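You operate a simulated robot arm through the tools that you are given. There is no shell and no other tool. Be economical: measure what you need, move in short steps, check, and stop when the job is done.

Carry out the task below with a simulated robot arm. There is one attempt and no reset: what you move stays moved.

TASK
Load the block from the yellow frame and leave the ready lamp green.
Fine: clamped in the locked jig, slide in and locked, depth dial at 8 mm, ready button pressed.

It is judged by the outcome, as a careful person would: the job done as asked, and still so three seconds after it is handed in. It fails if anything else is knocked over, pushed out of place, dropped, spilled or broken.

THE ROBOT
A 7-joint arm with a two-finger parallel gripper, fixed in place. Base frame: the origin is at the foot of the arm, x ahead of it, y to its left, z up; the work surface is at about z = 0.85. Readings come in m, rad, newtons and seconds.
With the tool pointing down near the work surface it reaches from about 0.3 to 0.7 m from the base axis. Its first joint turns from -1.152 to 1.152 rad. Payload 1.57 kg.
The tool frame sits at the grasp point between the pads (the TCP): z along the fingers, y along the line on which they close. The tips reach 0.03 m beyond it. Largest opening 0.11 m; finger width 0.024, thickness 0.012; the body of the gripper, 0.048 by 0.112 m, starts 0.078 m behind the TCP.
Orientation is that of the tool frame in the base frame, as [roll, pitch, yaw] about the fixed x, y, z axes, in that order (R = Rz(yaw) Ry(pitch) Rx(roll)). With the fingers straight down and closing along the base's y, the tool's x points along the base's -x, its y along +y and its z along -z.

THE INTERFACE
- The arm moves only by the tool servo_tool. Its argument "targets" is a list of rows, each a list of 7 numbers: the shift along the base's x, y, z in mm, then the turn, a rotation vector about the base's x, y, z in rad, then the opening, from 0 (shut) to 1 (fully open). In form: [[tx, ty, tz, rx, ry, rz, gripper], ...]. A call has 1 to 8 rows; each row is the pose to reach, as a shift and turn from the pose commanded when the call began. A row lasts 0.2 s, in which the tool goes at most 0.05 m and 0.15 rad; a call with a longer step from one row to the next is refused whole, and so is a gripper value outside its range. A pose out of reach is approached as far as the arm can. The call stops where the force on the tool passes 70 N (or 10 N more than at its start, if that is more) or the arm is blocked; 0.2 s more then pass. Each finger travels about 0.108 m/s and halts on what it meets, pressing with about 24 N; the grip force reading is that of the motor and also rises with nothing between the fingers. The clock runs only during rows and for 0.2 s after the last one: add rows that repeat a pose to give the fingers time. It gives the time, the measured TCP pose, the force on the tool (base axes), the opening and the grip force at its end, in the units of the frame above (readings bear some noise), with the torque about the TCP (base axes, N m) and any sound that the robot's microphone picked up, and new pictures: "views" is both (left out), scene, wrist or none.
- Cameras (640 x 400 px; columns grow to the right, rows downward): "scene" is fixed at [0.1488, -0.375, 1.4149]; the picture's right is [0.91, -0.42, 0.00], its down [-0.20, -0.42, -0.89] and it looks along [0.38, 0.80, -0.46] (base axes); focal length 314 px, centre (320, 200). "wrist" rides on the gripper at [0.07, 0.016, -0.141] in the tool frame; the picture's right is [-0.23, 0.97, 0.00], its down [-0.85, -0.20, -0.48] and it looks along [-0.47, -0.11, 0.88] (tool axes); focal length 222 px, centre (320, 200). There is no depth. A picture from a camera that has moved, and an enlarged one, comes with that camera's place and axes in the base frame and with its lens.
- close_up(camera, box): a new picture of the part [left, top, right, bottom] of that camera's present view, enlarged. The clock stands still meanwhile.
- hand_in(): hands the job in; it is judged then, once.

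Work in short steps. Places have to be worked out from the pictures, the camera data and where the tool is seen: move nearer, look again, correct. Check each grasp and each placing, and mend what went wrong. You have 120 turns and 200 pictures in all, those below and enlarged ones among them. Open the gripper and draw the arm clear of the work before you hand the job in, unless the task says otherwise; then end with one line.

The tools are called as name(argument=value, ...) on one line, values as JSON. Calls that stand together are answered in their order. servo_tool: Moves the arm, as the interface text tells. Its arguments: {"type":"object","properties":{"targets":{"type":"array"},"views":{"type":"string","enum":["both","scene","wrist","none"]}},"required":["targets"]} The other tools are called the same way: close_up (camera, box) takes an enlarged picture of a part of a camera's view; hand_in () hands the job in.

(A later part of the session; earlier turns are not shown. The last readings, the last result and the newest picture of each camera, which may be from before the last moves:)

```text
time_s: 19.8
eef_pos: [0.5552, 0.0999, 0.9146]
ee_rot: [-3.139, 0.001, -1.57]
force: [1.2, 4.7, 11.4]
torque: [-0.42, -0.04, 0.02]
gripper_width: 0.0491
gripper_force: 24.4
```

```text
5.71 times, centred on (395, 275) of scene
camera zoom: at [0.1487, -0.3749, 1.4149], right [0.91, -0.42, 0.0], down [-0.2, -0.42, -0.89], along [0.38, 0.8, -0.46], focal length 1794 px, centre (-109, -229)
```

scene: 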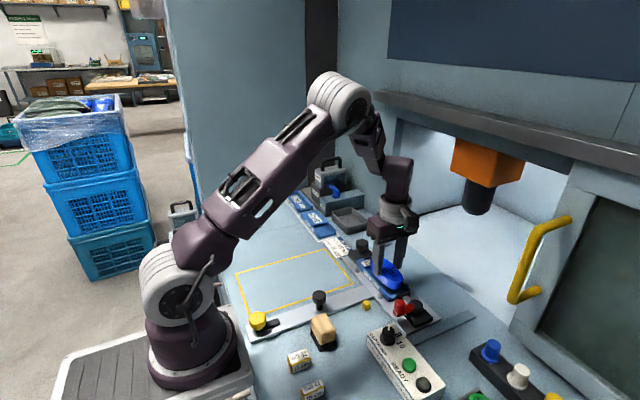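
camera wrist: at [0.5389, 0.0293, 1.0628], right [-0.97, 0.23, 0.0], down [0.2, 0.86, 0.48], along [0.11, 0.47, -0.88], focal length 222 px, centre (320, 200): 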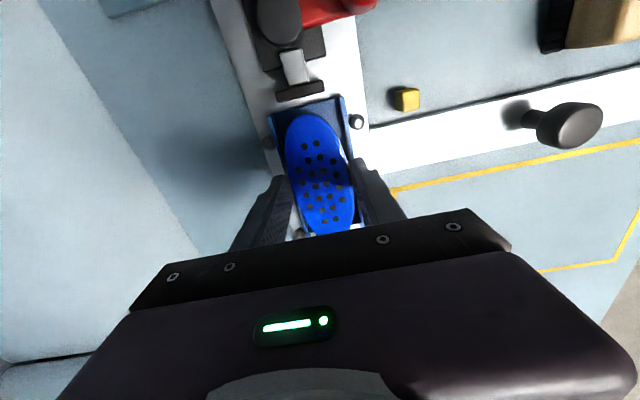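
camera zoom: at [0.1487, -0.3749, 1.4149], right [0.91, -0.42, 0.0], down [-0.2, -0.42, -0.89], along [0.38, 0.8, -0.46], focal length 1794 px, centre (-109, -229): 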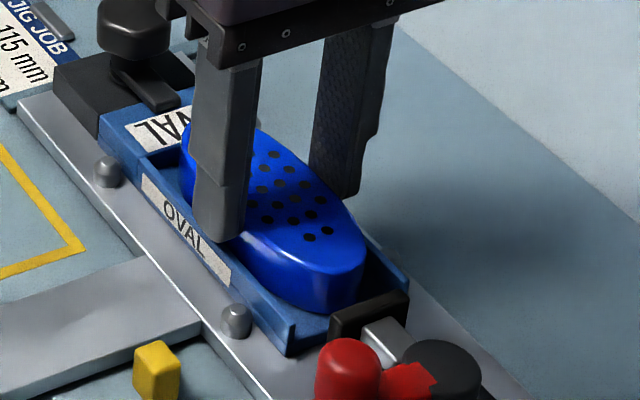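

Reading suggests it's on the floor (bottom ≈0.864, 11 N). I release gently and rise to inspect the fit.

servo_tool(targets=[[0, 0, 1, 0, 0, 0, 0.3], [0, 0, 1, 0, 0, 0, 0.6], [0, 0, 1, 0, 0, 0, 0.6], [0, 0, 30, 0, 0, 0, 0.7], [0, 0, 70, 0, 0, 0, 0.8], [0, 0, 115, 0, 0, 0, 0.8], [0, -20, 150, 0, 0, 0, 0.8], [0, -20, 150, 0, 0, 0, 0.8]], views="both")

close_up(camera="wrist", box=[220, 40, 420, 200])

close_up(camera="scene", box=[350, 240, 440, 310])

```text
time_s: 21.6
eef_pos: [0.5548, 0.0778, 1.0653]
ee_rot: [3.141, 0.0, -1.571]
force: [0.1, 0.1, 1.1]
torque: [-0.02, -0.02, -0.01]
gripper_width: 0.0877
gripper_force: 0.0
camera wrist: at [0.5386, 0.0088, 1.2072], right [-0.97, 0.23, 0.0], down [0.2, 0.85, 0.48], along [0.11, 0.47, -0.88], focal length 222 px, centre (320, 200)
```

scene: 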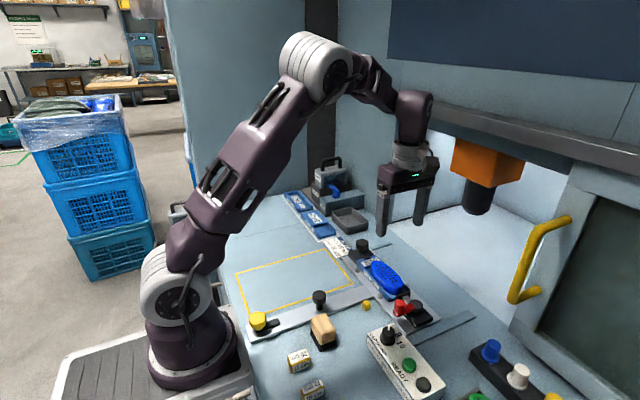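
wrist: 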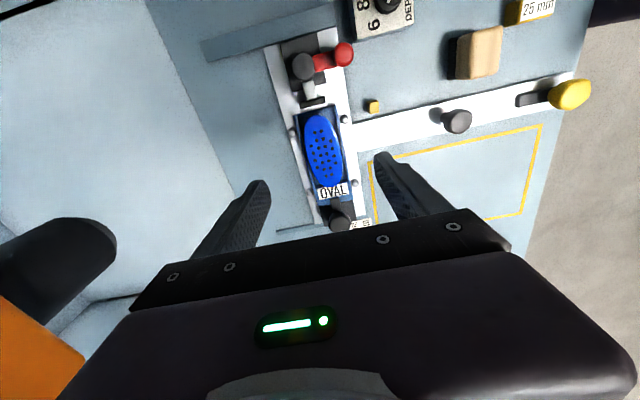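

```text
2.50 times, centred on (320, 120) of wrist
camera zoom: at [0.5386, 0.0088, 1.2072], right [-0.97, 0.23, 0.0], down [0.2, 0.85, 0.48], along [0.11, 0.47, -0.88], focal length 555 px, centre (320, 400)
```

zoom: 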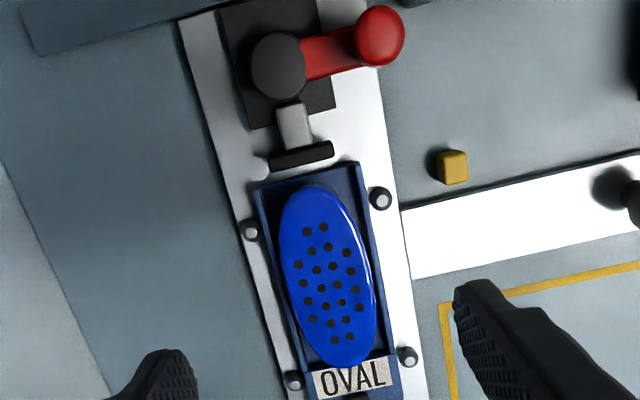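

```text
5.71 times, centred on (395, 275) of scene
camera zoom: at [0.1488, -0.375, 1.4149], right [0.91, -0.42, 0.0], down [-0.2, -0.42, -0.89], along [0.38, 0.8, -0.46], focal length 1794 px, centre (-109, -229)
```

zoom: 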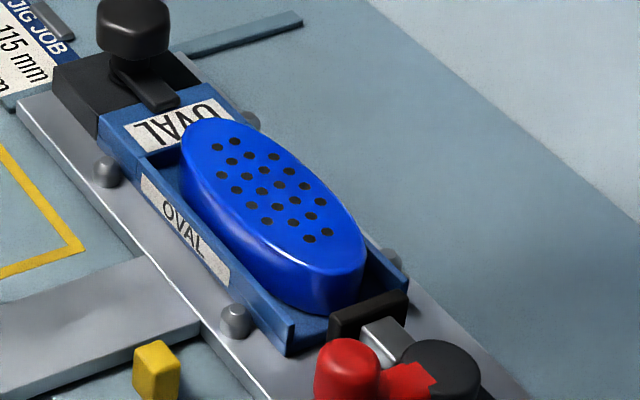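

The block lies flat in the nest, ~3 mm from the stop and ~11 mm from the pad, so the clamp stroke (pad closes to ~0.103 m gap) will hold it. I rotate back and return to the red lever.

servo_tool(targets=[[-10, -20, 0, 0, 0, -0.15, 0.6], [-20, -40, 0, 0, 0, -0.3, 0.5], [-30, -60, 0, 0, 0, -0.45, 0.5], [-42, -80, 0, 0, 0, -0.6, 0.5], [-42, -87, 0, 0, 0, -0.75, 0.5], [-42, -87, 0, 0, 0, -0.9, 0.5], [-42, -87, -20, 0, 0, -1.05, 0.5], [-42, -87, -40, 0, 0, -1.2, 0.5]], views="none")

servo_tool(targets=[[0, 0, -20, 0, 0, -0.15, 0.5], [0, 0, -45, 0, 0, -0.3, 0.5], [0, 0, -45, 0, 0, -0.371, 0.5], [0, 0, -45, 0, 0, -0.371, 0.5]], views="wrist")

```text
time_s: 23.4
eef_pos: [0.5139, -0.0087, 1.0232]
ee_rot: [-3.141, 0.0, -2.775]
force: [0.2, -0.2, -0.2]
torque: [0.03, -0.02, -0.01]
gripper_width: 0.0549
gripper_force: 0.0
```

```text
time_s: 24.4
eef_pos: [0.5135, -0.008, 0.9791]
ee_rot: [-3.14, 0.0, 3.138]
force: [0.9, -0.7, -1.0]
torque: [-0.02, 0.05, -0.04]
gripper_width: 0.055
gripper_force: 0.1
camera wrist: at [0.444, 0.0081, 1.1215], right [0.23, 0.97, 0.0], down [0.85, -0.2, 0.48], along [0.47, -0.11, -0.88], focal length 222 px, centre (320, 200)
```

wrist: 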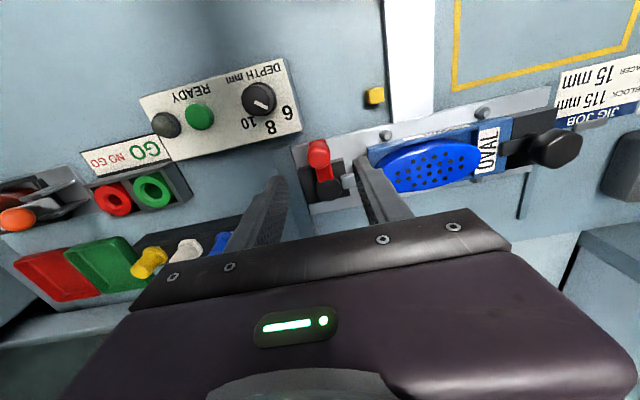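

Same pose as before over the lever. I descend and grip it, then start the arc.

servo_tool(targets=[[0, 0, -35, 0, 0, 0, 0.5], [0, 0, -66, 0, 0, 0, 0.5], [0, 0, -68, 0, 0, 0, 0.5], [0, 0, -68, 0, 0, 0, 0.1], [0, 0, -68, 0, 0, 0, 0.1], [0, 0, -68, 0, 0, 0, 0.1]], views="none")

servo_tool(targets=[[0.5, -7, 0, 0, 0, 0.15, 0.1], [2.1, -13.8, 0, 0, 0, 0.3, 0.1], [4.6, -20.3, 0, 0, 0, 0.45, 0.1], [8.1, -26.3, 0, 0, 0, 0.6, 0.1], [12.5, -31.8, 0, 0, 0, 0.75, 0.1], [17.6, -36.5, 0, 0, 0, 0.9, 0.1]], views="scene")

close_up(camera="scene", box=[350, 240, 450, 330])

```text
time_s: 25.8
eef_pos: [0.5138, -0.0082, 0.9111]
ee_rot: [-3.141, 0.0, 3.139]
force: [1.3, -1.7, -4.2]
torque: [-0.04, -0.19, -0.02]
gripper_width: 0.0224
gripper_force: 35.2
```

```text
time_s: 27.2
eef_pos: [0.5314, -0.0439, 0.9118]
ee_rot: [-3.14, 0.001, -2.242]
force: [6.3, 12.7, -13.3]
torque: [0.09, -0.03, 0.04]
gripper_width: 0.0221
gripper_force: 34.9
```

scene: 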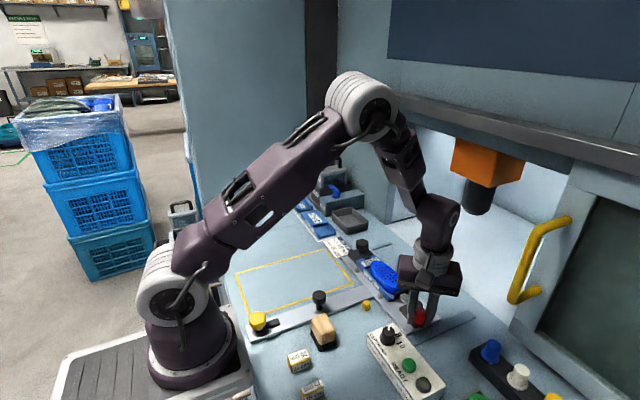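

```text
4.44 times, centred on (400, 285) of scene
camera zoom: at [0.1492, -0.3747, 1.4149], right [0.91, -0.42, 0.0], down [-0.2, -0.42, -0.89], along [0.38, 0.8, -0.46], focal length 1395 px, centre (-36, -178)
```

zoom: 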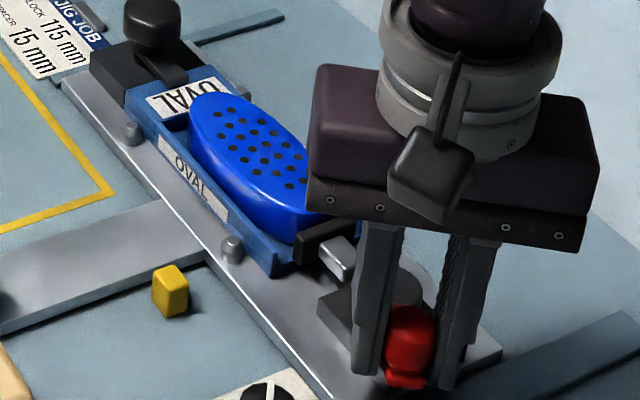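

Pad is nearly on the block. I continue the arc to the end of the stroke, letting the force limit guard it.

servo_tool(targets=[[5.8, -3.9, 0, 0, 0, 0.15, 0.1], [12.1, -6.9, 0, 0, 0, 0.3, 0.1], [18.8, -9, 0, 0, 0, 0.45, 0.1], [25.7, -10, 0, 0, 0, 0.6, 0.1]], views="both")

close_up(camera="scene", box=[350, 240, 450, 330])

```text
time_s: 28.2
eef_pos: [0.5567, -0.0536, 0.9117]
ee_rot: [-3.141, 0.003, -1.638]
force: [-2.1, 29.9, -0.9]
torque: [0.24, 0.02, 0.04]
gripper_width: 0.022
gripper_force: 34.9
camera wrist: at [0.5351, -0.1216, 1.0534], right [-0.96, 0.29, 0.0], down [0.26, 0.84, 0.48], along [0.14, 0.46, -0.88], focal length 222 px, centre (320, 200)
```

scene: 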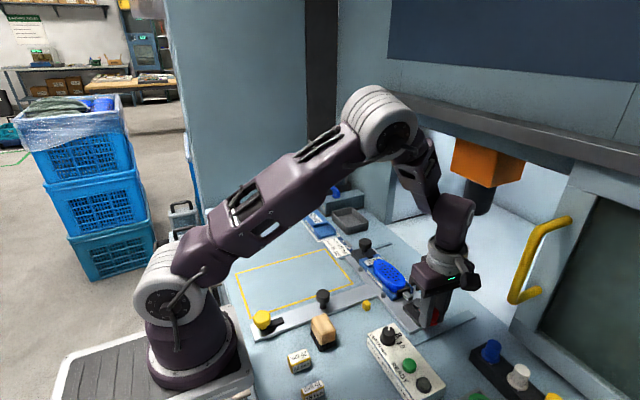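
wrist: 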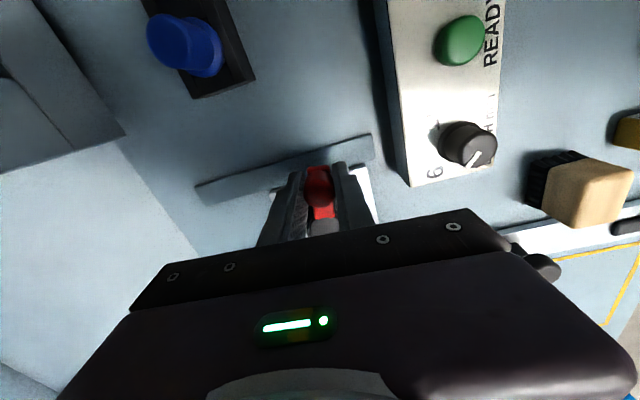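

```text
4.44 times, centred on (400, 285) of scene
camera zoom: at [0.1488, -0.3742, 1.4151], right [0.91, -0.42, 0.0], down [-0.2, -0.42, -0.89], along [0.38, 0.8, -0.46], focal length 1395 px, centre (-36, -178)
```

zoom: 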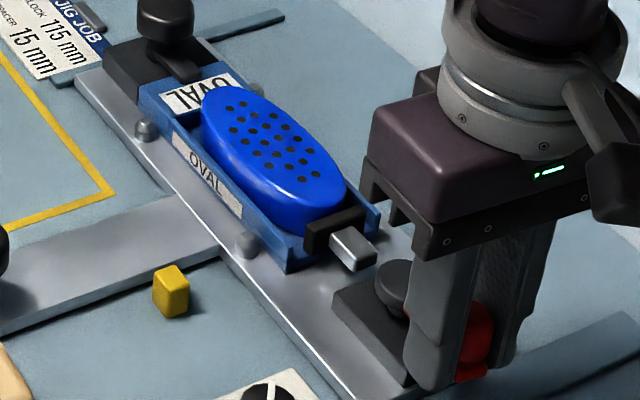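

The jig slide moved ~10 mm in +x under the push, so the slide is unlocked. I release the lever and look at how far it turned.

servo_tool(targets=[[0, 2, 0, 0, 0, 0, 0.1], [0, 2, 0, 0, 0, 0, 0.45], [0, 2, 0, 0, 0, 0, 0.45], [0, 2, 40, 0, 0, 0, 0.5], [0, 2, 85, 0, 0, 0, 0.5], [0, 2, 130, 0, 0, 0, 0.5], [0, 2, 130, 0, 0, 0, 0.5]], views="both")

close_up(camera="wrist", box=[220, 60, 420, 220])

close_up(camera="scene", box=[350, 240, 450, 330])

```text
time_s: 29.8
eef_pos: [0.5575, -0.0525, 1.0414]
ee_rot: [3.141, 0.0, -1.643]
force: [0.3, -0.6, -0.6]
torque: [-0.01, -0.01, 0.01]
gripper_width: 0.0552
gripper_force: 0.1
camera wrist: at [0.535, -0.1208, 1.1829], right [-0.95, 0.3, 0.0], down [0.26, 0.84, 0.48], along [0.14, 0.46, -0.88], focal length 222 px, centre (320, 200)
```

scene: 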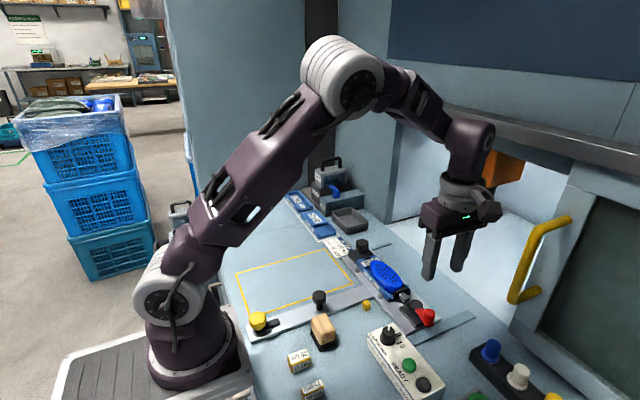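
wrist: 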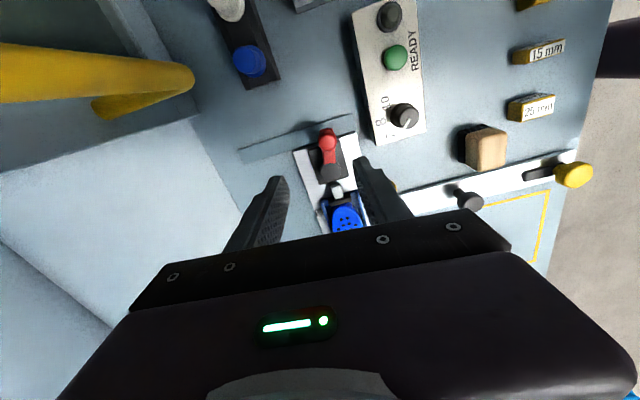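

```text
2.50 times, centred on (320, 140) of wrist
camera zoom: at [0.535, -0.1208, 1.1829], right [-0.95, 0.3, 0.0], down [0.26, 0.84, 0.48], along [0.14, 0.46, -0.88], focal length 555 px, centre (320, 350)
```

zoom: 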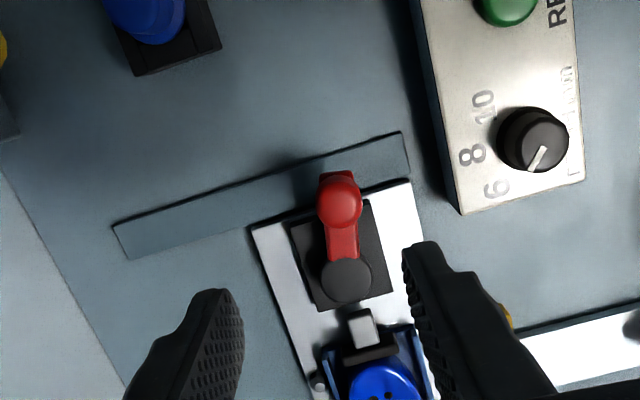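

```text
4.44 times, centred on (400, 285) of scene
camera zoom: at [0.1488, -0.375, 1.4149], right [0.91, -0.42, 0.0], down [-0.2, -0.42, -0.89], along [0.38, 0.8, -0.46], focal length 1395 px, centre (-36, -178)
```

zoom: 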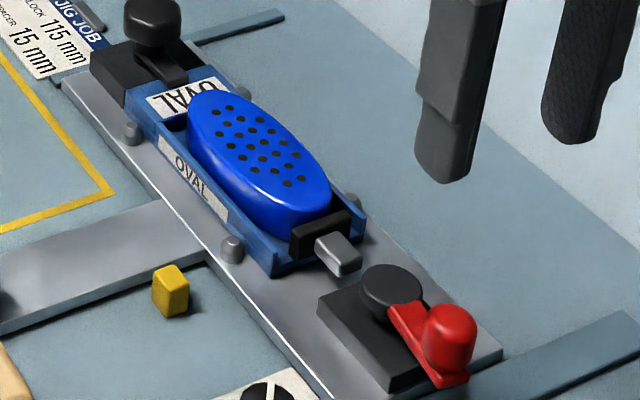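

The lever stays at ~80°, with the pad against the block, and the slide sprang back to its place. Now I go over the slide's black knob, near (0.375, 0.094).

servo_tool(targets=[[-35, 25, 0, 0, 0, 0.07, 0.5], [-70, 50, 0, 0, 0, 0.07, 0.5], [-105, 78, 0, 0, 0, 0.07, 0.5], [-140, 105, 0, 0, 0, 0.07, 0.5], [-165, 128, -10, 0, 0, 0.07, 0.6], [-182, 146, -20, 0, 0, 0.07, 0.6], [-182, 146, -20, 0, 0, 0.07, 0.6]], views="both")

close_up(camera="scene", box=[235, 235, 445, 345])

```text
time_s: 31.4
eef_pos: [0.374, 0.0947, 1.0207]
ee_rot: [-3.141, 0.0, -1.573]
force: [0.2, -0.7, 0.2]
torque: [0.01, 0.0, 0.0]
gripper_width: 0.0659
gripper_force: 0.1
camera wrist: at [0.3576, 0.0252, 1.1633], right [-0.97, 0.23, 0.0], down [0.2, 0.85, 0.48], along [0.11, 0.47, -0.88], focal length 222 px, centre (320, 200)
```

scene: 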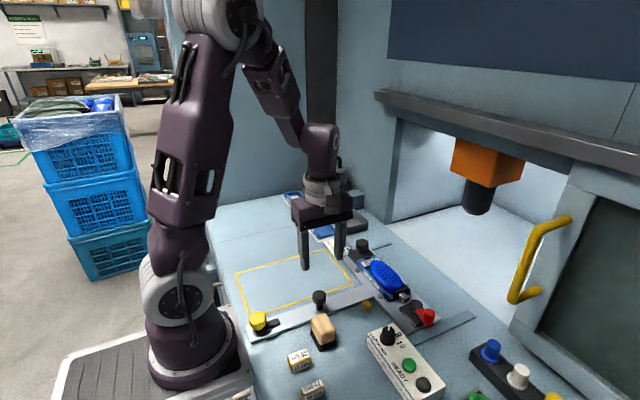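
wrist: 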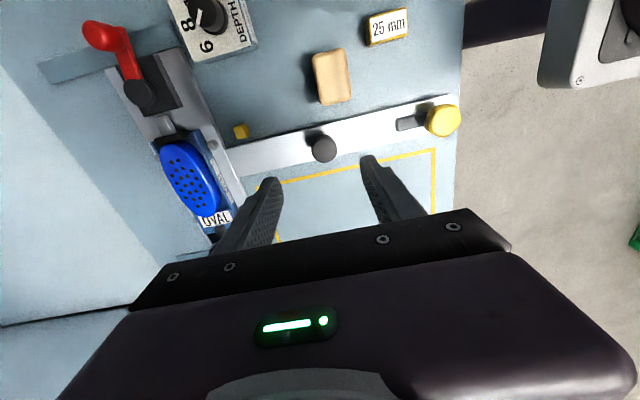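

```text
3.05 times, centred on (340, 290) of scene
camera zoom: at [0.1488, -0.375, 1.4149], right [0.91, -0.42, 0.0], down [-0.2, -0.42, -0.89], along [0.38, 0.8, -0.46], focal length 957 px, centre (259, -74)
```

zoom: 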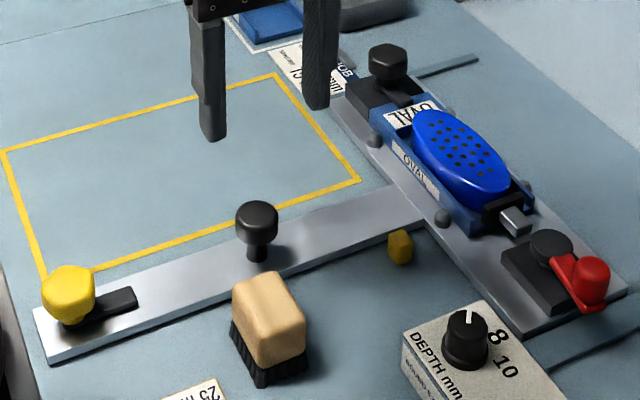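

Knob head at (0.371, 0.097), top z≈0.905. I descend around it and grip.

servo_tool(targets=[[-3, 2.3, -40, 0, 0, 0, 0.6], [-3, 2.3, -80, 0, 0, 0, 0.6], [-3, 2.3, -112, 0, 0, 0, 0.6], [-3, 2.3, -112, 0, 0, 0, 0.1], [-3, 2.3, -112, 0, 0, 0, 0.1], [-3, 2.3, -112, 0, 0, 0, 0.1]], views="none")

close_up(camera="scene", box=[235, 235, 445, 345])

```text
time_s: 32.8
eef_pos: [0.3717, 0.0985, 0.9088]
ee_rot: [3.14, 0.0, -1.573]
force: [-5.7, 1.7, -14.4]
torque: [0.37, 0.0, 0.0]
gripper_width: 0.0313
gripper_force: 40.4
```

```text
3.05 times, centred on (340, 290) of scene
camera zoom: at [0.1489, -0.3749, 1.4149], right [0.91, -0.42, 0.0], down [-0.2, -0.42, -0.89], along [0.38, 0.8, -0.46], focal length 957 px, centre (259, -74)
```

zoom: 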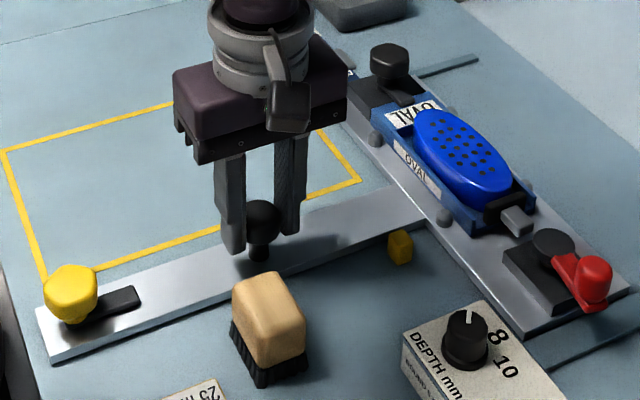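

Gripped at 31 mm. I push the slide gently 20 mm in +x to see if it travels.

servo_tool(targets=[[7, 0, 0, 0, 0, 0, 0.1], [14, 0, 0, 0, 0, 0, 0.1], [20, 0, 0, 0, 0, 0, 0.1]], views="none")

close_up(camera="scene", box=[235, 235, 445, 345])

```text
time_s: 33.6
eef_pos: [0.3923, 0.0982, 0.9095]
ee_rot: [3.14, 0.002, -1.575]
force: [-1.2, 13.1, -26.5]
torque: [0.54, 0.06, -0.05]
gripper_width: 0.0312
gripper_force: 40.2
```

```text
3.05 times, centred on (340, 290) of scene
camera zoom: at [0.1492, -0.3746, 1.415], right [0.91, -0.42, 0.0], down [-0.2, -0.42, -0.89], along [0.38, 0.8, -0.46], focal length 957 px, centre (259, -74)
```

zoom: 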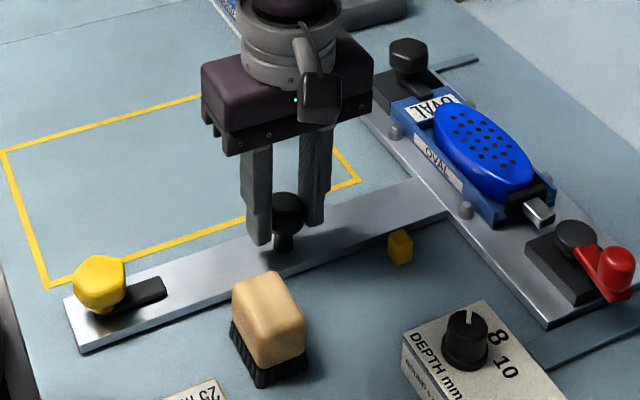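

The slide travels freely. I continue pushing in, to about 70 mm more, guarded by force.

servo_tool(targets=[[10, 0, 0, 0, 0, 0, 0.1], [20, 0, 0, 0, 0, 0, 0.1], [30, 0, 0, 0, 0, 0, 0.1], [40, 0, 0, 0, 0, 0, 0.1], [50, 0, 0, 0, 0, 0, 0.1], [60, 0, 0, 0, 0, 0, 0.1]], views="none")

close_up(camera="scene", box=[235, 215, 475, 345])

```text
time_s: 35.0
eef_pos: [0.4531, 0.0981, 0.9087]
ee_rot: [-3.14, 0.001, -1.572]
force: [-0.8, 21.4, -2.1]
torque: [0.31, -0.1, 0.04]
gripper_width: 0.0317
gripper_force: 40.1
```

```text
2.67 times, centred on (355, 280) of scene
camera zoom: at [0.1489, -0.3744, 1.415], right [0.91, -0.42, 0.0], down [-0.2, -0.42, -0.89], along [0.38, 0.8, -0.46], focal length 837 px, centre (227, -13)
```

zoom: 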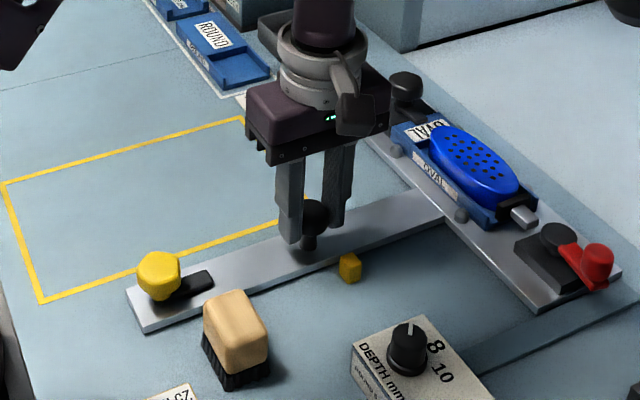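

Still free. I keep pushing in, relieving the side load slightly.

servo_tool(targets=[[10, 1, 0, 0, 0, 0, 0.1], [20, 1, 0, 0, 0, 0, 0.1], [30, 1, 0, 0, 0, 0, 0.1], [36, 1, 0, 0, 0, 0, 0.1], [42, 1, 0, 0, 0, 0, 0.1]], views="none")

close_up(camera="scene", box=[235, 215, 475, 345])

```text
time_s: 36.2
eef_pos: [0.4942, 0.0965, 0.9094]
ee_rot: [-3.139, -0.001, -1.571]
force: [-0.1, 10.0, 17.2]
torque: [0.11, -0.07, 0.0]
gripper_width: 0.0309
gripper_force: 39.8
```

```text
2.67 times, centred on (355, 280) of scene
camera zoom: at [0.1485, -0.3748, 1.415], right [0.91, -0.42, 0.0], down [-0.2, -0.42, -0.89], along [0.38, 0.8, -0.46], focal length 837 px, centre (227, -13)
```

zoom: 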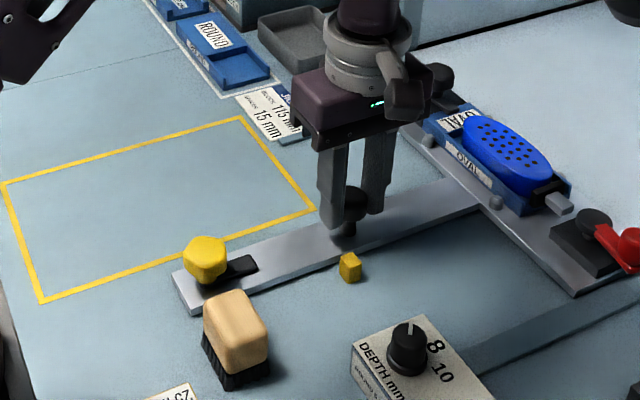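

Travel so far 122 mm with no stop; the yellow cube near the bar is likely the lock catch, to be reached by the lever at ~250 mm travel. I keep going.

servo_tool(targets=[[10, 0, 0, 0, 0, 0, 0.1], [20, 0, 0, 0, 0, 0, 0.1], [30, 0, 0, 0, 0, 0, 0.1], [40, 0, 0, 0, 0, 0, 0.1], [50, 0, 0, 0, 0, 0, 0.1], [60, 0, 0, 0, 0, 0, 0.1]], views="scene")

close_up(camera="scene", box=[255, 215, 495, 345])

```text
time_s: 37.6
eef_pos: [0.5545, 0.0964, 0.9094]
ee_rot: [3.141, 0.0, -1.572]
force: [-0.7, 7.9, 17.8]
torque: [-0.25, -0.11, -0.15]
gripper_width: 0.0313
gripper_force: 40.5
```

scene: 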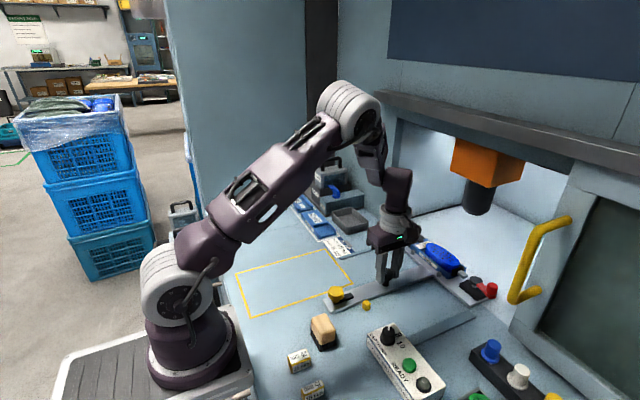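

```text
2.67 times, centred on (375, 280) of scene
camera zoom: at [0.1485, -0.3748, 1.4149], right [0.91, -0.42, 0.0], down [-0.2, -0.42, -0.89], along [0.38, 0.8, -0.46], focal length 837 px, centre (173, -13)
```

zoom: 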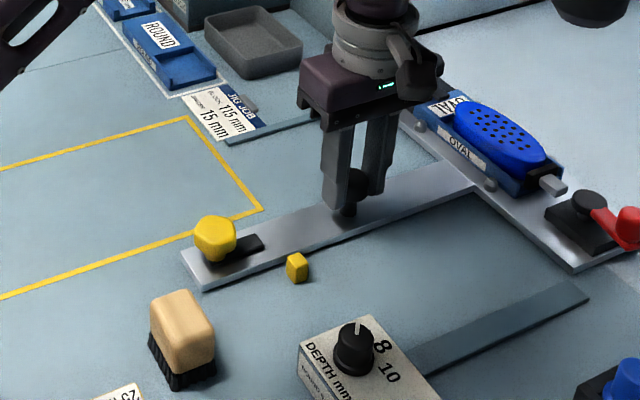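

As predicted, the lock lever nears the cube. I continue, slower toward the end.

servo_tool(targets=[[10, 0, 0, 0, 0, 0, 0.1], [20, 0, 0, 0, 0, 0, 0.1], [30, 0, 0, 0, 0, 0, 0.1], [38, 0, 0, 0, 0, 0, 0.1], [44, 0, 0, 0, 0, 0, 0.1], [50, 0, 0, 0, 0, 0, 0.1]], views="scene")

close_up(camera="scene", box=[285, 215, 525, 345])

```text
time_s: 39.0
eef_pos: [0.6039, 0.0962, 0.9102]
ee_rot: [-3.14, 0.001, -1.574]
force: [0.0, 3.6, 14.1]
torque: [0.49, -0.14, -0.18]
gripper_width: 0.0315
gripper_force: 40.1
```

scene: 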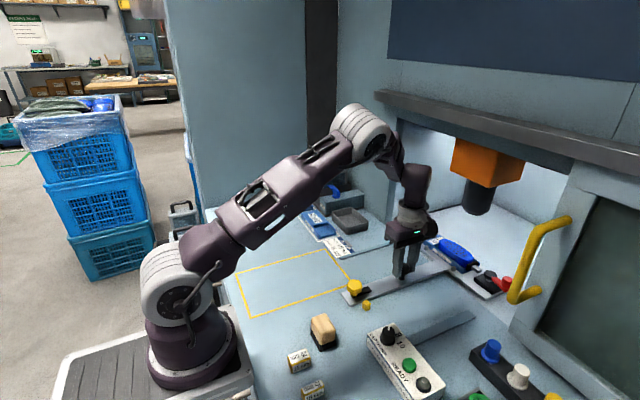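

```text
2.67 times, centred on (405, 280) of scene
camera zoom: at [0.1485, -0.375, 1.4149], right [0.91, -0.42, 0.0], down [-0.2, -0.42, -0.89], along [0.38, 0.8, -0.46], focal length 837 px, centre (93, -13)
```

zoom: 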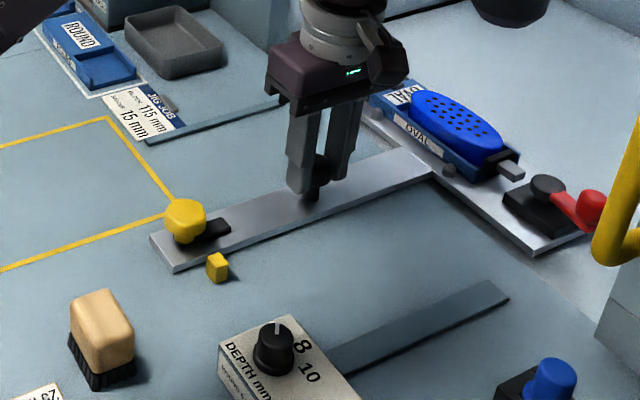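

Travel 232 mm; the lever pivot is about level with the cube. I push on in small steps looking for the end stop.

servo_tool(targets=[[5, 0, 0, 0, 0, 0, 0.1], [10, 0, 0, 0, 0, 0, 0.1], [15, 0, 0, 0, 0, 0, 0.1], [20, 0, 0, 0, 0, 0, 0.1]], views="none")

close_up(camera="scene", box=[325, 260, 425, 330])

```text
time_s: 40.0
eef_pos: [0.6249, 0.0965, 0.9092]
ee_rot: [-3.141, 0.0, -1.573]
force: [1.1, 1.9, 11.7]
torque: [-0.1, -0.11, -0.04]
gripper_width: 0.0313
gripper_force: 40.0
```

```text
5.71 times, centred on (375, 295) of scene
camera zoom: at [0.1486, -0.375, 1.4149], right [0.91, -0.42, 0.0], down [-0.2, -0.42, -0.89], along [0.38, 0.8, -0.46], focal length 1794 px, centre (6, -343)
```

zoom: 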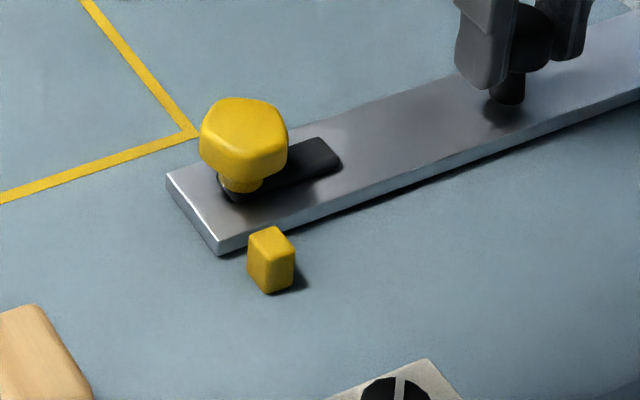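

No stop yet. The tongue must swing to the far (+x) side of the cube to block withdrawal, so I push farther in small steps.

servo_tool(targets=[[4, 0, 0, 0, 0, 0, 0.1], [8, 0, 0, 0, 0, 0, 0.1], [12, 0, 0, 0, 0, 0, 0.1], [16, 0, 0, 0, 0, 0, 0.1]], views="none")

close_up(camera="scene", box=[325, 260, 425, 330])

```text
time_s: 41.0
eef_pos: [0.6336, 0.0968, 0.9092]
ee_rot: [3.124, -0.003, -1.57]
force: [-58.7, -2.8, 29.5]
torque: [0.56, 1.64, 0.16]
gripper_width: 0.0316
gripper_force: 39.7
```

```text
5.71 times, centred on (375, 295) of scene
camera zoom: at [0.1467, -0.3752, 1.4151], right [0.91, -0.42, 0.0], down [-0.19, -0.42, -0.89], along [0.38, 0.8, -0.46], focal length 1794 px, centre (6, -343)
```

zoom: 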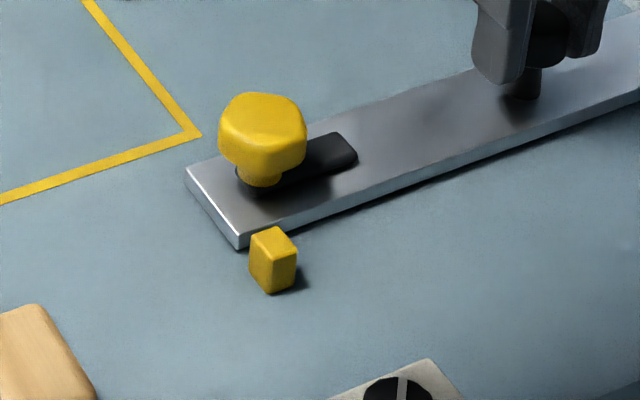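

End stop reached (58 N) at 262 mm travel. I relax the push, release and rise.

servo_tool(targets=[[-6, 0, 0, 0, 0, 0, 0.1], [-6, 0, 0, 0, 0, 0, 0.6], [-6, 0, 0, 0, 0, 0, 0.6], [-6, 0, 40, 0, 0, 0, 0.6], [-20, 0, 80, 0, 0, 0, 0.6], [-60, -5, 110, 0, 0, 0, 0.6], [-100, -10, 110, 0, 0, 0, 0.6], [-100, -10, 110, 0, 0, 0, 0.6]], views="both")

close_up(camera="scene", box=[325, 260, 425, 330])

```text
refused: row 6 steps farther than a row can; nothing moved
```

```text
5.71 times, centred on (375, 295) of scene
camera zoom: at [0.1467, -0.3752, 1.4151], right [0.91, -0.42, 0.0], down [-0.19, -0.42, -0.89], along [0.38, 0.8, -0.46], focal length 1794 px, centre (6, -343)
```

zoom: 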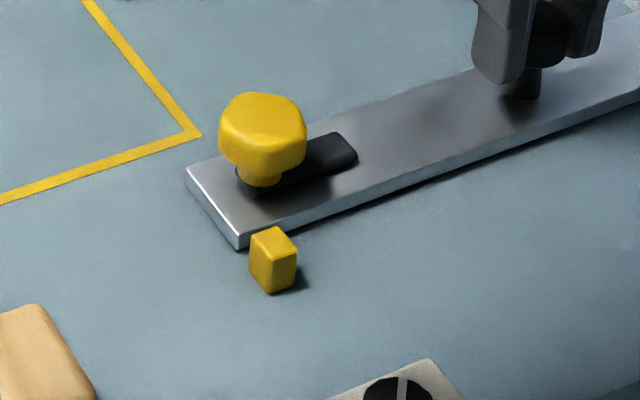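

Row too long; I repeat with shorter steps.

servo_tool(targets=[[-6, 0, 0, 0, 0, 0, 0.1], [-6, 0, 0, 0, 0, 0, 0.6], [-6, 0, 0, 0, 0, 0, 0.6], [-6, 0, 40, 0, 0, 0, 0.6], [-15, 0, 80, 0, 0, 0, 0.6], [-50, -5, 105, 0, 0, 0, 0.6], [-95, -10, 110, 0, 0, 0, 0.6], [-120, -10, 110, 0, 0, 0, 0.6]], views="both")

close_up(camera="scene", box=[325, 260, 425, 330])

```text
time_s: 42.8
eef_pos: [0.5205, 0.0886, 1.0188]
ee_rot: [3.141, 0.002, -1.573]
force: [0.7, 0.1, 0.4]
torque: [-0.01, 0.03, -0.03]
gripper_width: 0.0657
gripper_force: 0.1
camera wrist: at [0.5037, 0.0176, 1.1616], right [-0.97, 0.23, 0.0], down [0.2, 0.85, 0.48], along [0.11, 0.47, -0.88], focal length 222 px, centre (320, 200)
```

scene: 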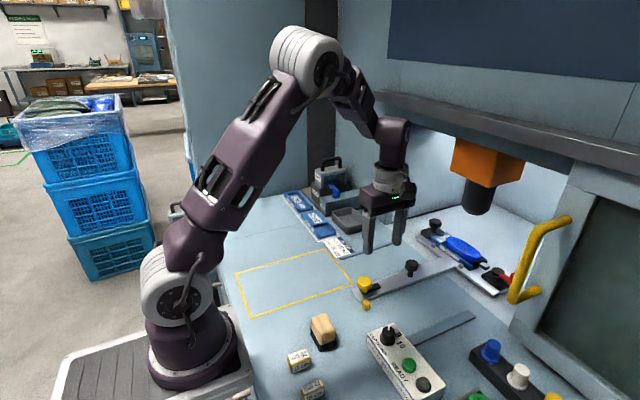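
wrist: 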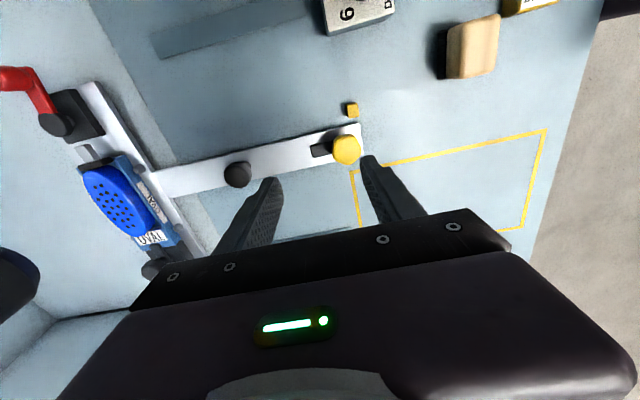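

```text
5.71 times, centred on (375, 295) of scene
camera zoom: at [0.1488, -0.375, 1.4149], right [0.91, -0.42, 0.0], down [-0.2, -0.42, -0.89], along [0.38, 0.8, -0.46], focal length 1794 px, centre (6, -343)
```

zoom: 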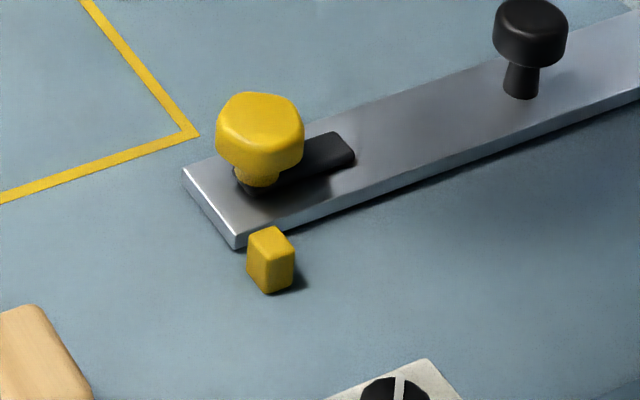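

Yellow lock knob at ≈(0.491, 0.098). I descend onto it with fingers along x and grip.

servo_tool(targets=[[-29.8, 10, 0, 0, 0, 0, 0.6], [-29.8, 10, -45, 0, 0, 0, 0.6], [-29.8, 10, -85, 0, 0, 0, 0.6], [-29.8, 10, -107, 0, 0, 0, 0.6], [-29.8, 10, -107, 0, 0, 0, 0.1], [-29.8, 10, -107, 0, 0, 0, 0.1], [-29.8, 10, -107, 0, 0, 0, 0.1]], views="none")

close_up(camera="scene", box=[325, 250, 425, 320])

```text
time_s: 44.4
eef_pos: [0.4908, 0.0976, 0.9124]
ee_rot: [3.141, 0.001, -1.572]
force: [-2.9, 1.0, -1.6]
torque: [0.02, 0.0, -0.01]
gripper_width: 0.0375
gripper_force: 43.9
```

```text
5.71 times, centred on (375, 285) of scene
camera zoom: at [0.1488, -0.3749, 1.4149], right [0.91, -0.42, 0.0], down [-0.2, -0.42, -0.89], along [0.38, 0.8, -0.46], focal length 1794 px, centre (6, -286)
```

zoom: 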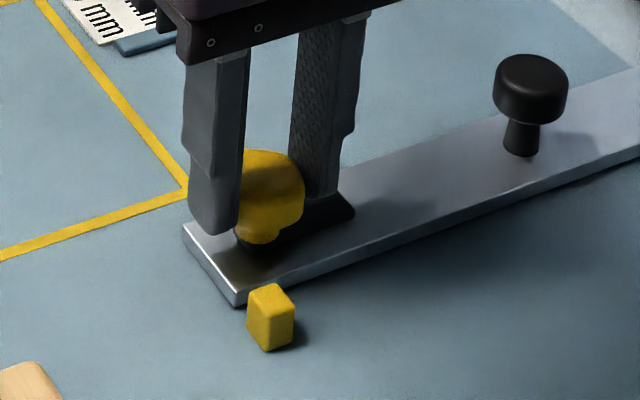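

Good grip. I turn the knob clockwise (from above) by about 0.6 rad first and check.

servo_tool(targets=[[0, 0, 0, 0, 0, -0.15, 0.1], [0, 0, 0, 0, 0, -0.3, 0.1], [0, 0, 0, 0, 0, -0.45, 0.1], [0, 0, 0, 0, 0, -0.6, 0.1]], views="none")

close_up(camera="scene", box=[325, 250, 425, 320])

```text
time_s: 45.4
eef_pos: [0.4889, 0.0989, 0.9127]
ee_rot: [3.138, 0.0, -2.176]
force: [-12.2, 14.0, -6.4]
torque: [1.02, -0.07, 0.04]
gripper_width: 0.0374
gripper_force: 43.5
```

```text
5.71 times, centred on (375, 285) of scene
camera zoom: at [0.1486, -0.3746, 1.415], right [0.91, -0.42, 0.0], down [-0.2, -0.42, -0.89], along [0.38, 0.8, -0.46], focal length 1794 px, centre (6, -286)
```

zoom: 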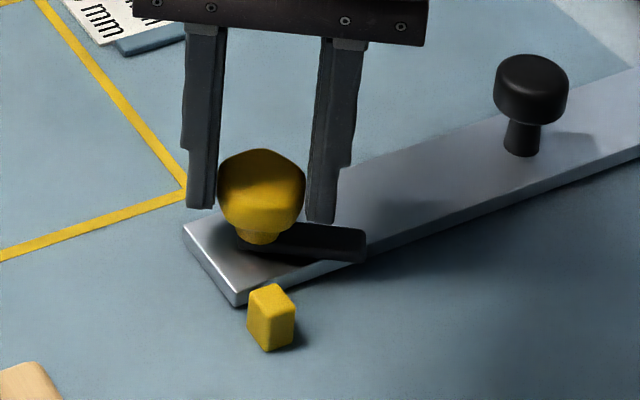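

The tongue is swinging toward -y as expected. I continue the turn.

servo_tool(targets=[[0, 0, 0, 0, 0, -0.15, 0.1], [0, 0, 0, 0, 0, -0.3, 0.1], [0, 0, 0, 0, 0, -0.45, 0.1], [0, 0, 0, 0, 0, -0.6, 0.1], [0, 0, 0, 0, 0, -0.75, 0.1], [0, 0, 0, 0, 0, -0.9, 0.1], [0, 0, 0, 0, 0, -0.97, 0.1]], views="none")

close_up(camera="scene", box=[325, 250, 425, 320])

```text
time_s: 47.0
eef_pos: [0.4885, 0.0997, 0.9125]
ee_rot: [3.139, -0.004, 3.14]
force: [-21.7, 31.1, -16.1]
torque: [0.69, 0.64, 0.07]
gripper_width: 0.0374
gripper_force: 43.2
```

```text
5.71 times, centred on (375, 285) of scene
camera zoom: at [0.1486, -0.3741, 1.4151], right [0.91, -0.42, 0.0], down [-0.2, -0.42, -0.89], along [0.38, 0.8, -0.46], focal length 1794 px, centre (6, -286)
```

zoom: 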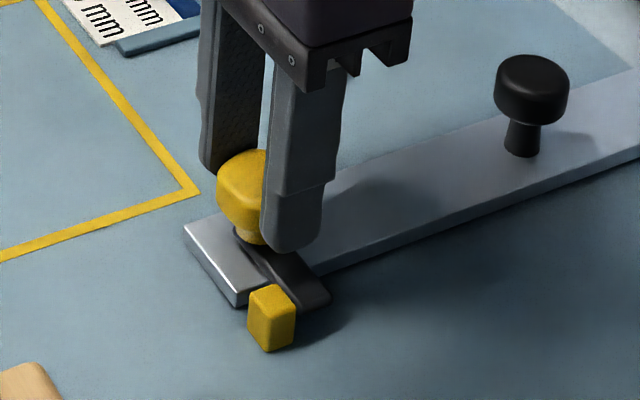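

The tongue now sits on the far side of the cube. I give a slight extra turn to make sure it's at its stop.

servo_tool(targets=[[-1, 1, 0, 0, 0, -0.1, 0.1], [-1, 1, 0, 0, 0, -0.2, 0.1]], views="none")

close_up(camera="scene", box=[325, 250, 425, 320])

```text
time_s: 47.6
eef_pos: [0.49, 0.0994, 0.913]
ee_rot: [3.137, 0.004, 2.943]
force: [-5.5, 28.1, -5.1]
torque: [0.73, 0.04, 0.8]
gripper_width: 0.0372
gripper_force: 43.9
```

```text
5.71 times, centred on (375, 285) of scene
camera zoom: at [0.1488, -0.3743, 1.4151], right [0.91, -0.42, 0.0], down [-0.2, -0.42, -0.89], along [0.38, 0.8, -0.46], focal length 1794 px, centre (6, -286)
```

zoom: 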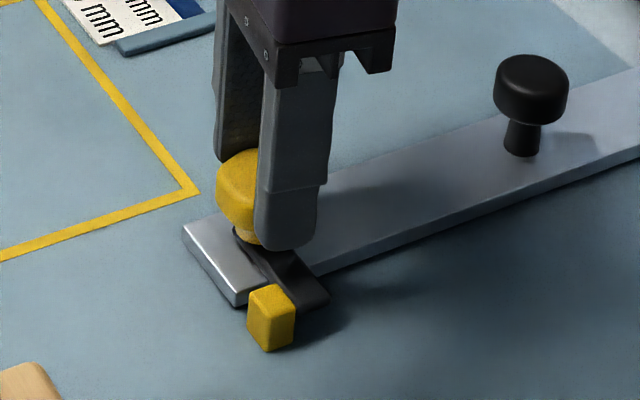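

Torque shows the stop: slide locked. I release, rise, and move over the depth dial.

servo_tool(targets=[[0, 0, 0, 0, 0, 0, 0.6], [0, 0, 0, 0, 0, 0, 0.6], [0, 0, 45, 0, 0, 0, 0.6], [0, 0, 90, 0, 0, 0.1, 0.6], [-10, -35, 115, 0, 0, 0.2, 0.6], [-20, -75, 115, 0, 0, 0.2, 0.6], [-35, -115, 115, 0, 0, 0.2, 0.6], [-45, -148, 115, 0, 0, 0.2, 0.6]], views="both")

close_up(camera="scene", box=[400, 220, 520, 300])

close_up(camera="wrist", box=[220, 80, 420, 220])

```text
time_s: 49.4
eef_pos: [0.4442, -0.0496, 1.0272]
ee_rot: [-3.141, 0.001, 3.141]
force: [0.1, 0.0, -0.3]
torque: [0.03, 0.03, -0.01]
gripper_width: 0.0659
gripper_force: 0.1
camera wrist: at [0.3743, -0.0339, 1.1701], right [0.23, 0.97, 0.0], down [0.86, -0.2, 0.48], along [0.47, -0.11, -0.88], focal length 222 px, centre (320, 200)
```

scene: 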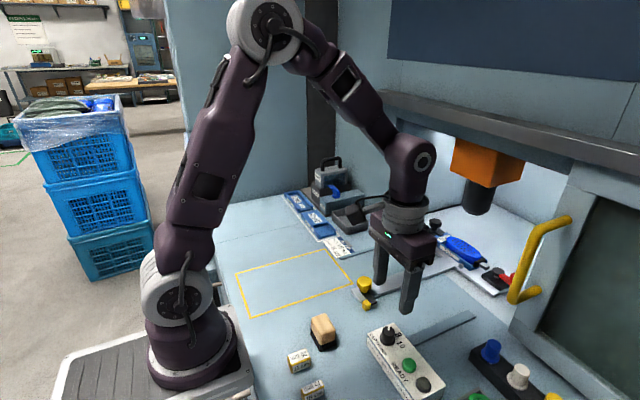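
wrist: 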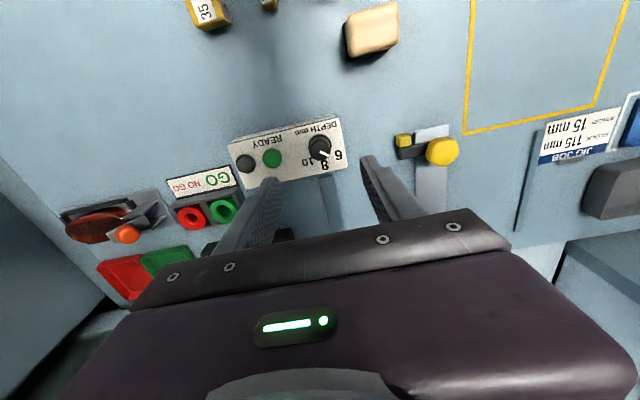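

```text
5.00 times, centred on (460, 260) of scene
camera zoom: at [0.1489, -0.375, 1.4149], right [0.91, -0.42, 0.0], down [-0.2, -0.42, -0.89], along [0.38, 0.8, -0.46], focal length 1570 px, centre (-380, -100)
```

zoom: 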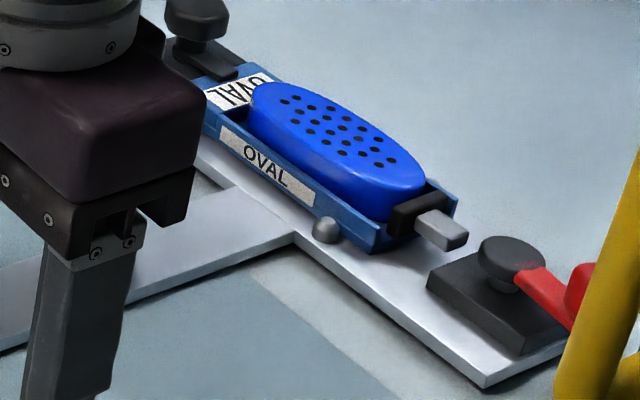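

```text
2.86 times, centred on (320, 150) of wrist
camera zoom: at [0.3743, -0.0339, 1.1701], right [0.23, 0.97, 0.0], down [0.86, -0.2, 0.48], along [0.47, -0.11, -0.88], focal length 635 px, centre (320, 343)
```

zoom: 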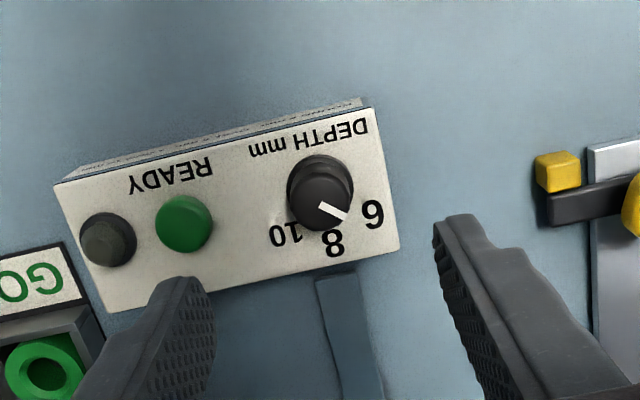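

Pad is firmly on the block. Dial knob is at ≈(0.449,-0.051), top z≈0.91. I descend onto it and grip lightly above the panel.

servo_tool(targets=[[4.8, -1.3, -35, 0, 0, 0, 0.4], [4.8, -1.3, -75, 0, 0, 0, 0.4], [4.8, -1.3, -95, 0, 0, 0, 0.4], [4.8, -1.3, -103, 0, 0, 0, 0.4], [4.8, -1.3, -103, 0, 0, 0, 0.05], [4.8, -1.3, -103, 0, 0, 0, 0.05], [4.8, -1.3, -103, 0, 0, 0, 0.05]], views="wrist")

close_up(camera="scene", box=[350, 310, 450, 380])

close_up(camera="wrist", box=[260, 120, 380, 204])

```text
time_s: 51.0
eef_pos: [0.4493, -0.0518, 0.9242]
ee_rot: [-3.141, -0.001, 3.14]
force: [-0.1, 0.1, -1.8]
torque: [-0.01, -0.49, -0.01]
gripper_width: 0.0272
gripper_force: 37.4
camera wrist: at [0.379, -0.0348, 1.0663], right [0.23, 0.97, 0.0], down [0.85, -0.2, 0.48], along [0.47, -0.11, -0.88], focal length 222 px, centre (320, 200)
```

wrist: 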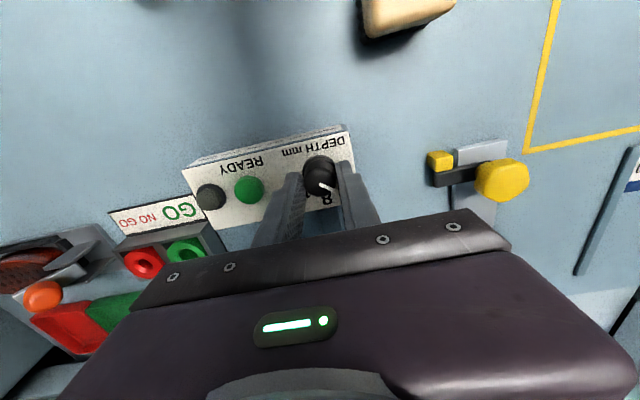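

```text
5.71 times, centred on (400, 345) of scene
camera zoom: at [0.1489, -0.375, 1.4149], right [0.91, -0.42, 0.0], down [-0.2, -0.42, -0.89], along [0.38, 0.8, -0.46], focal length 1794 px, centre (-137, -629)
```

zoom: 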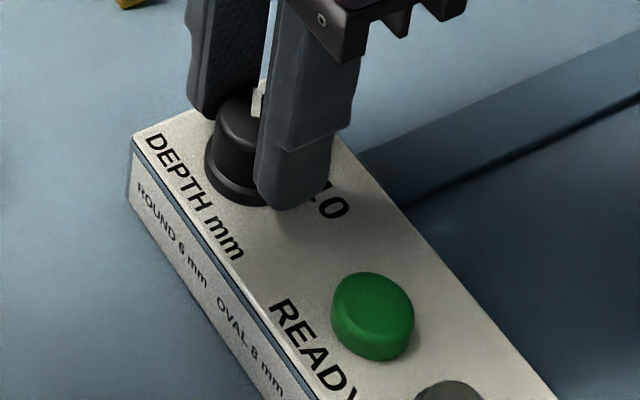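

```text
4.76 times, centred on (320, 162) of wrist
camera zoom: at [0.379, -0.0348, 1.0663], right [0.23, 0.97, 0.0], down [0.85, -0.2, 0.48], along [0.47, -0.11, -0.88], focal length 1058 px, centre (320, 381)
```

zoom: 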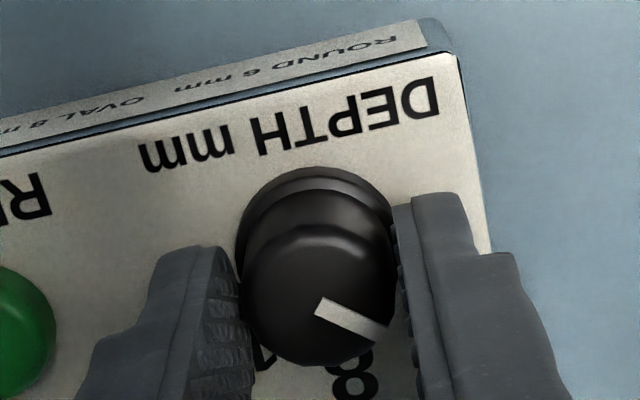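

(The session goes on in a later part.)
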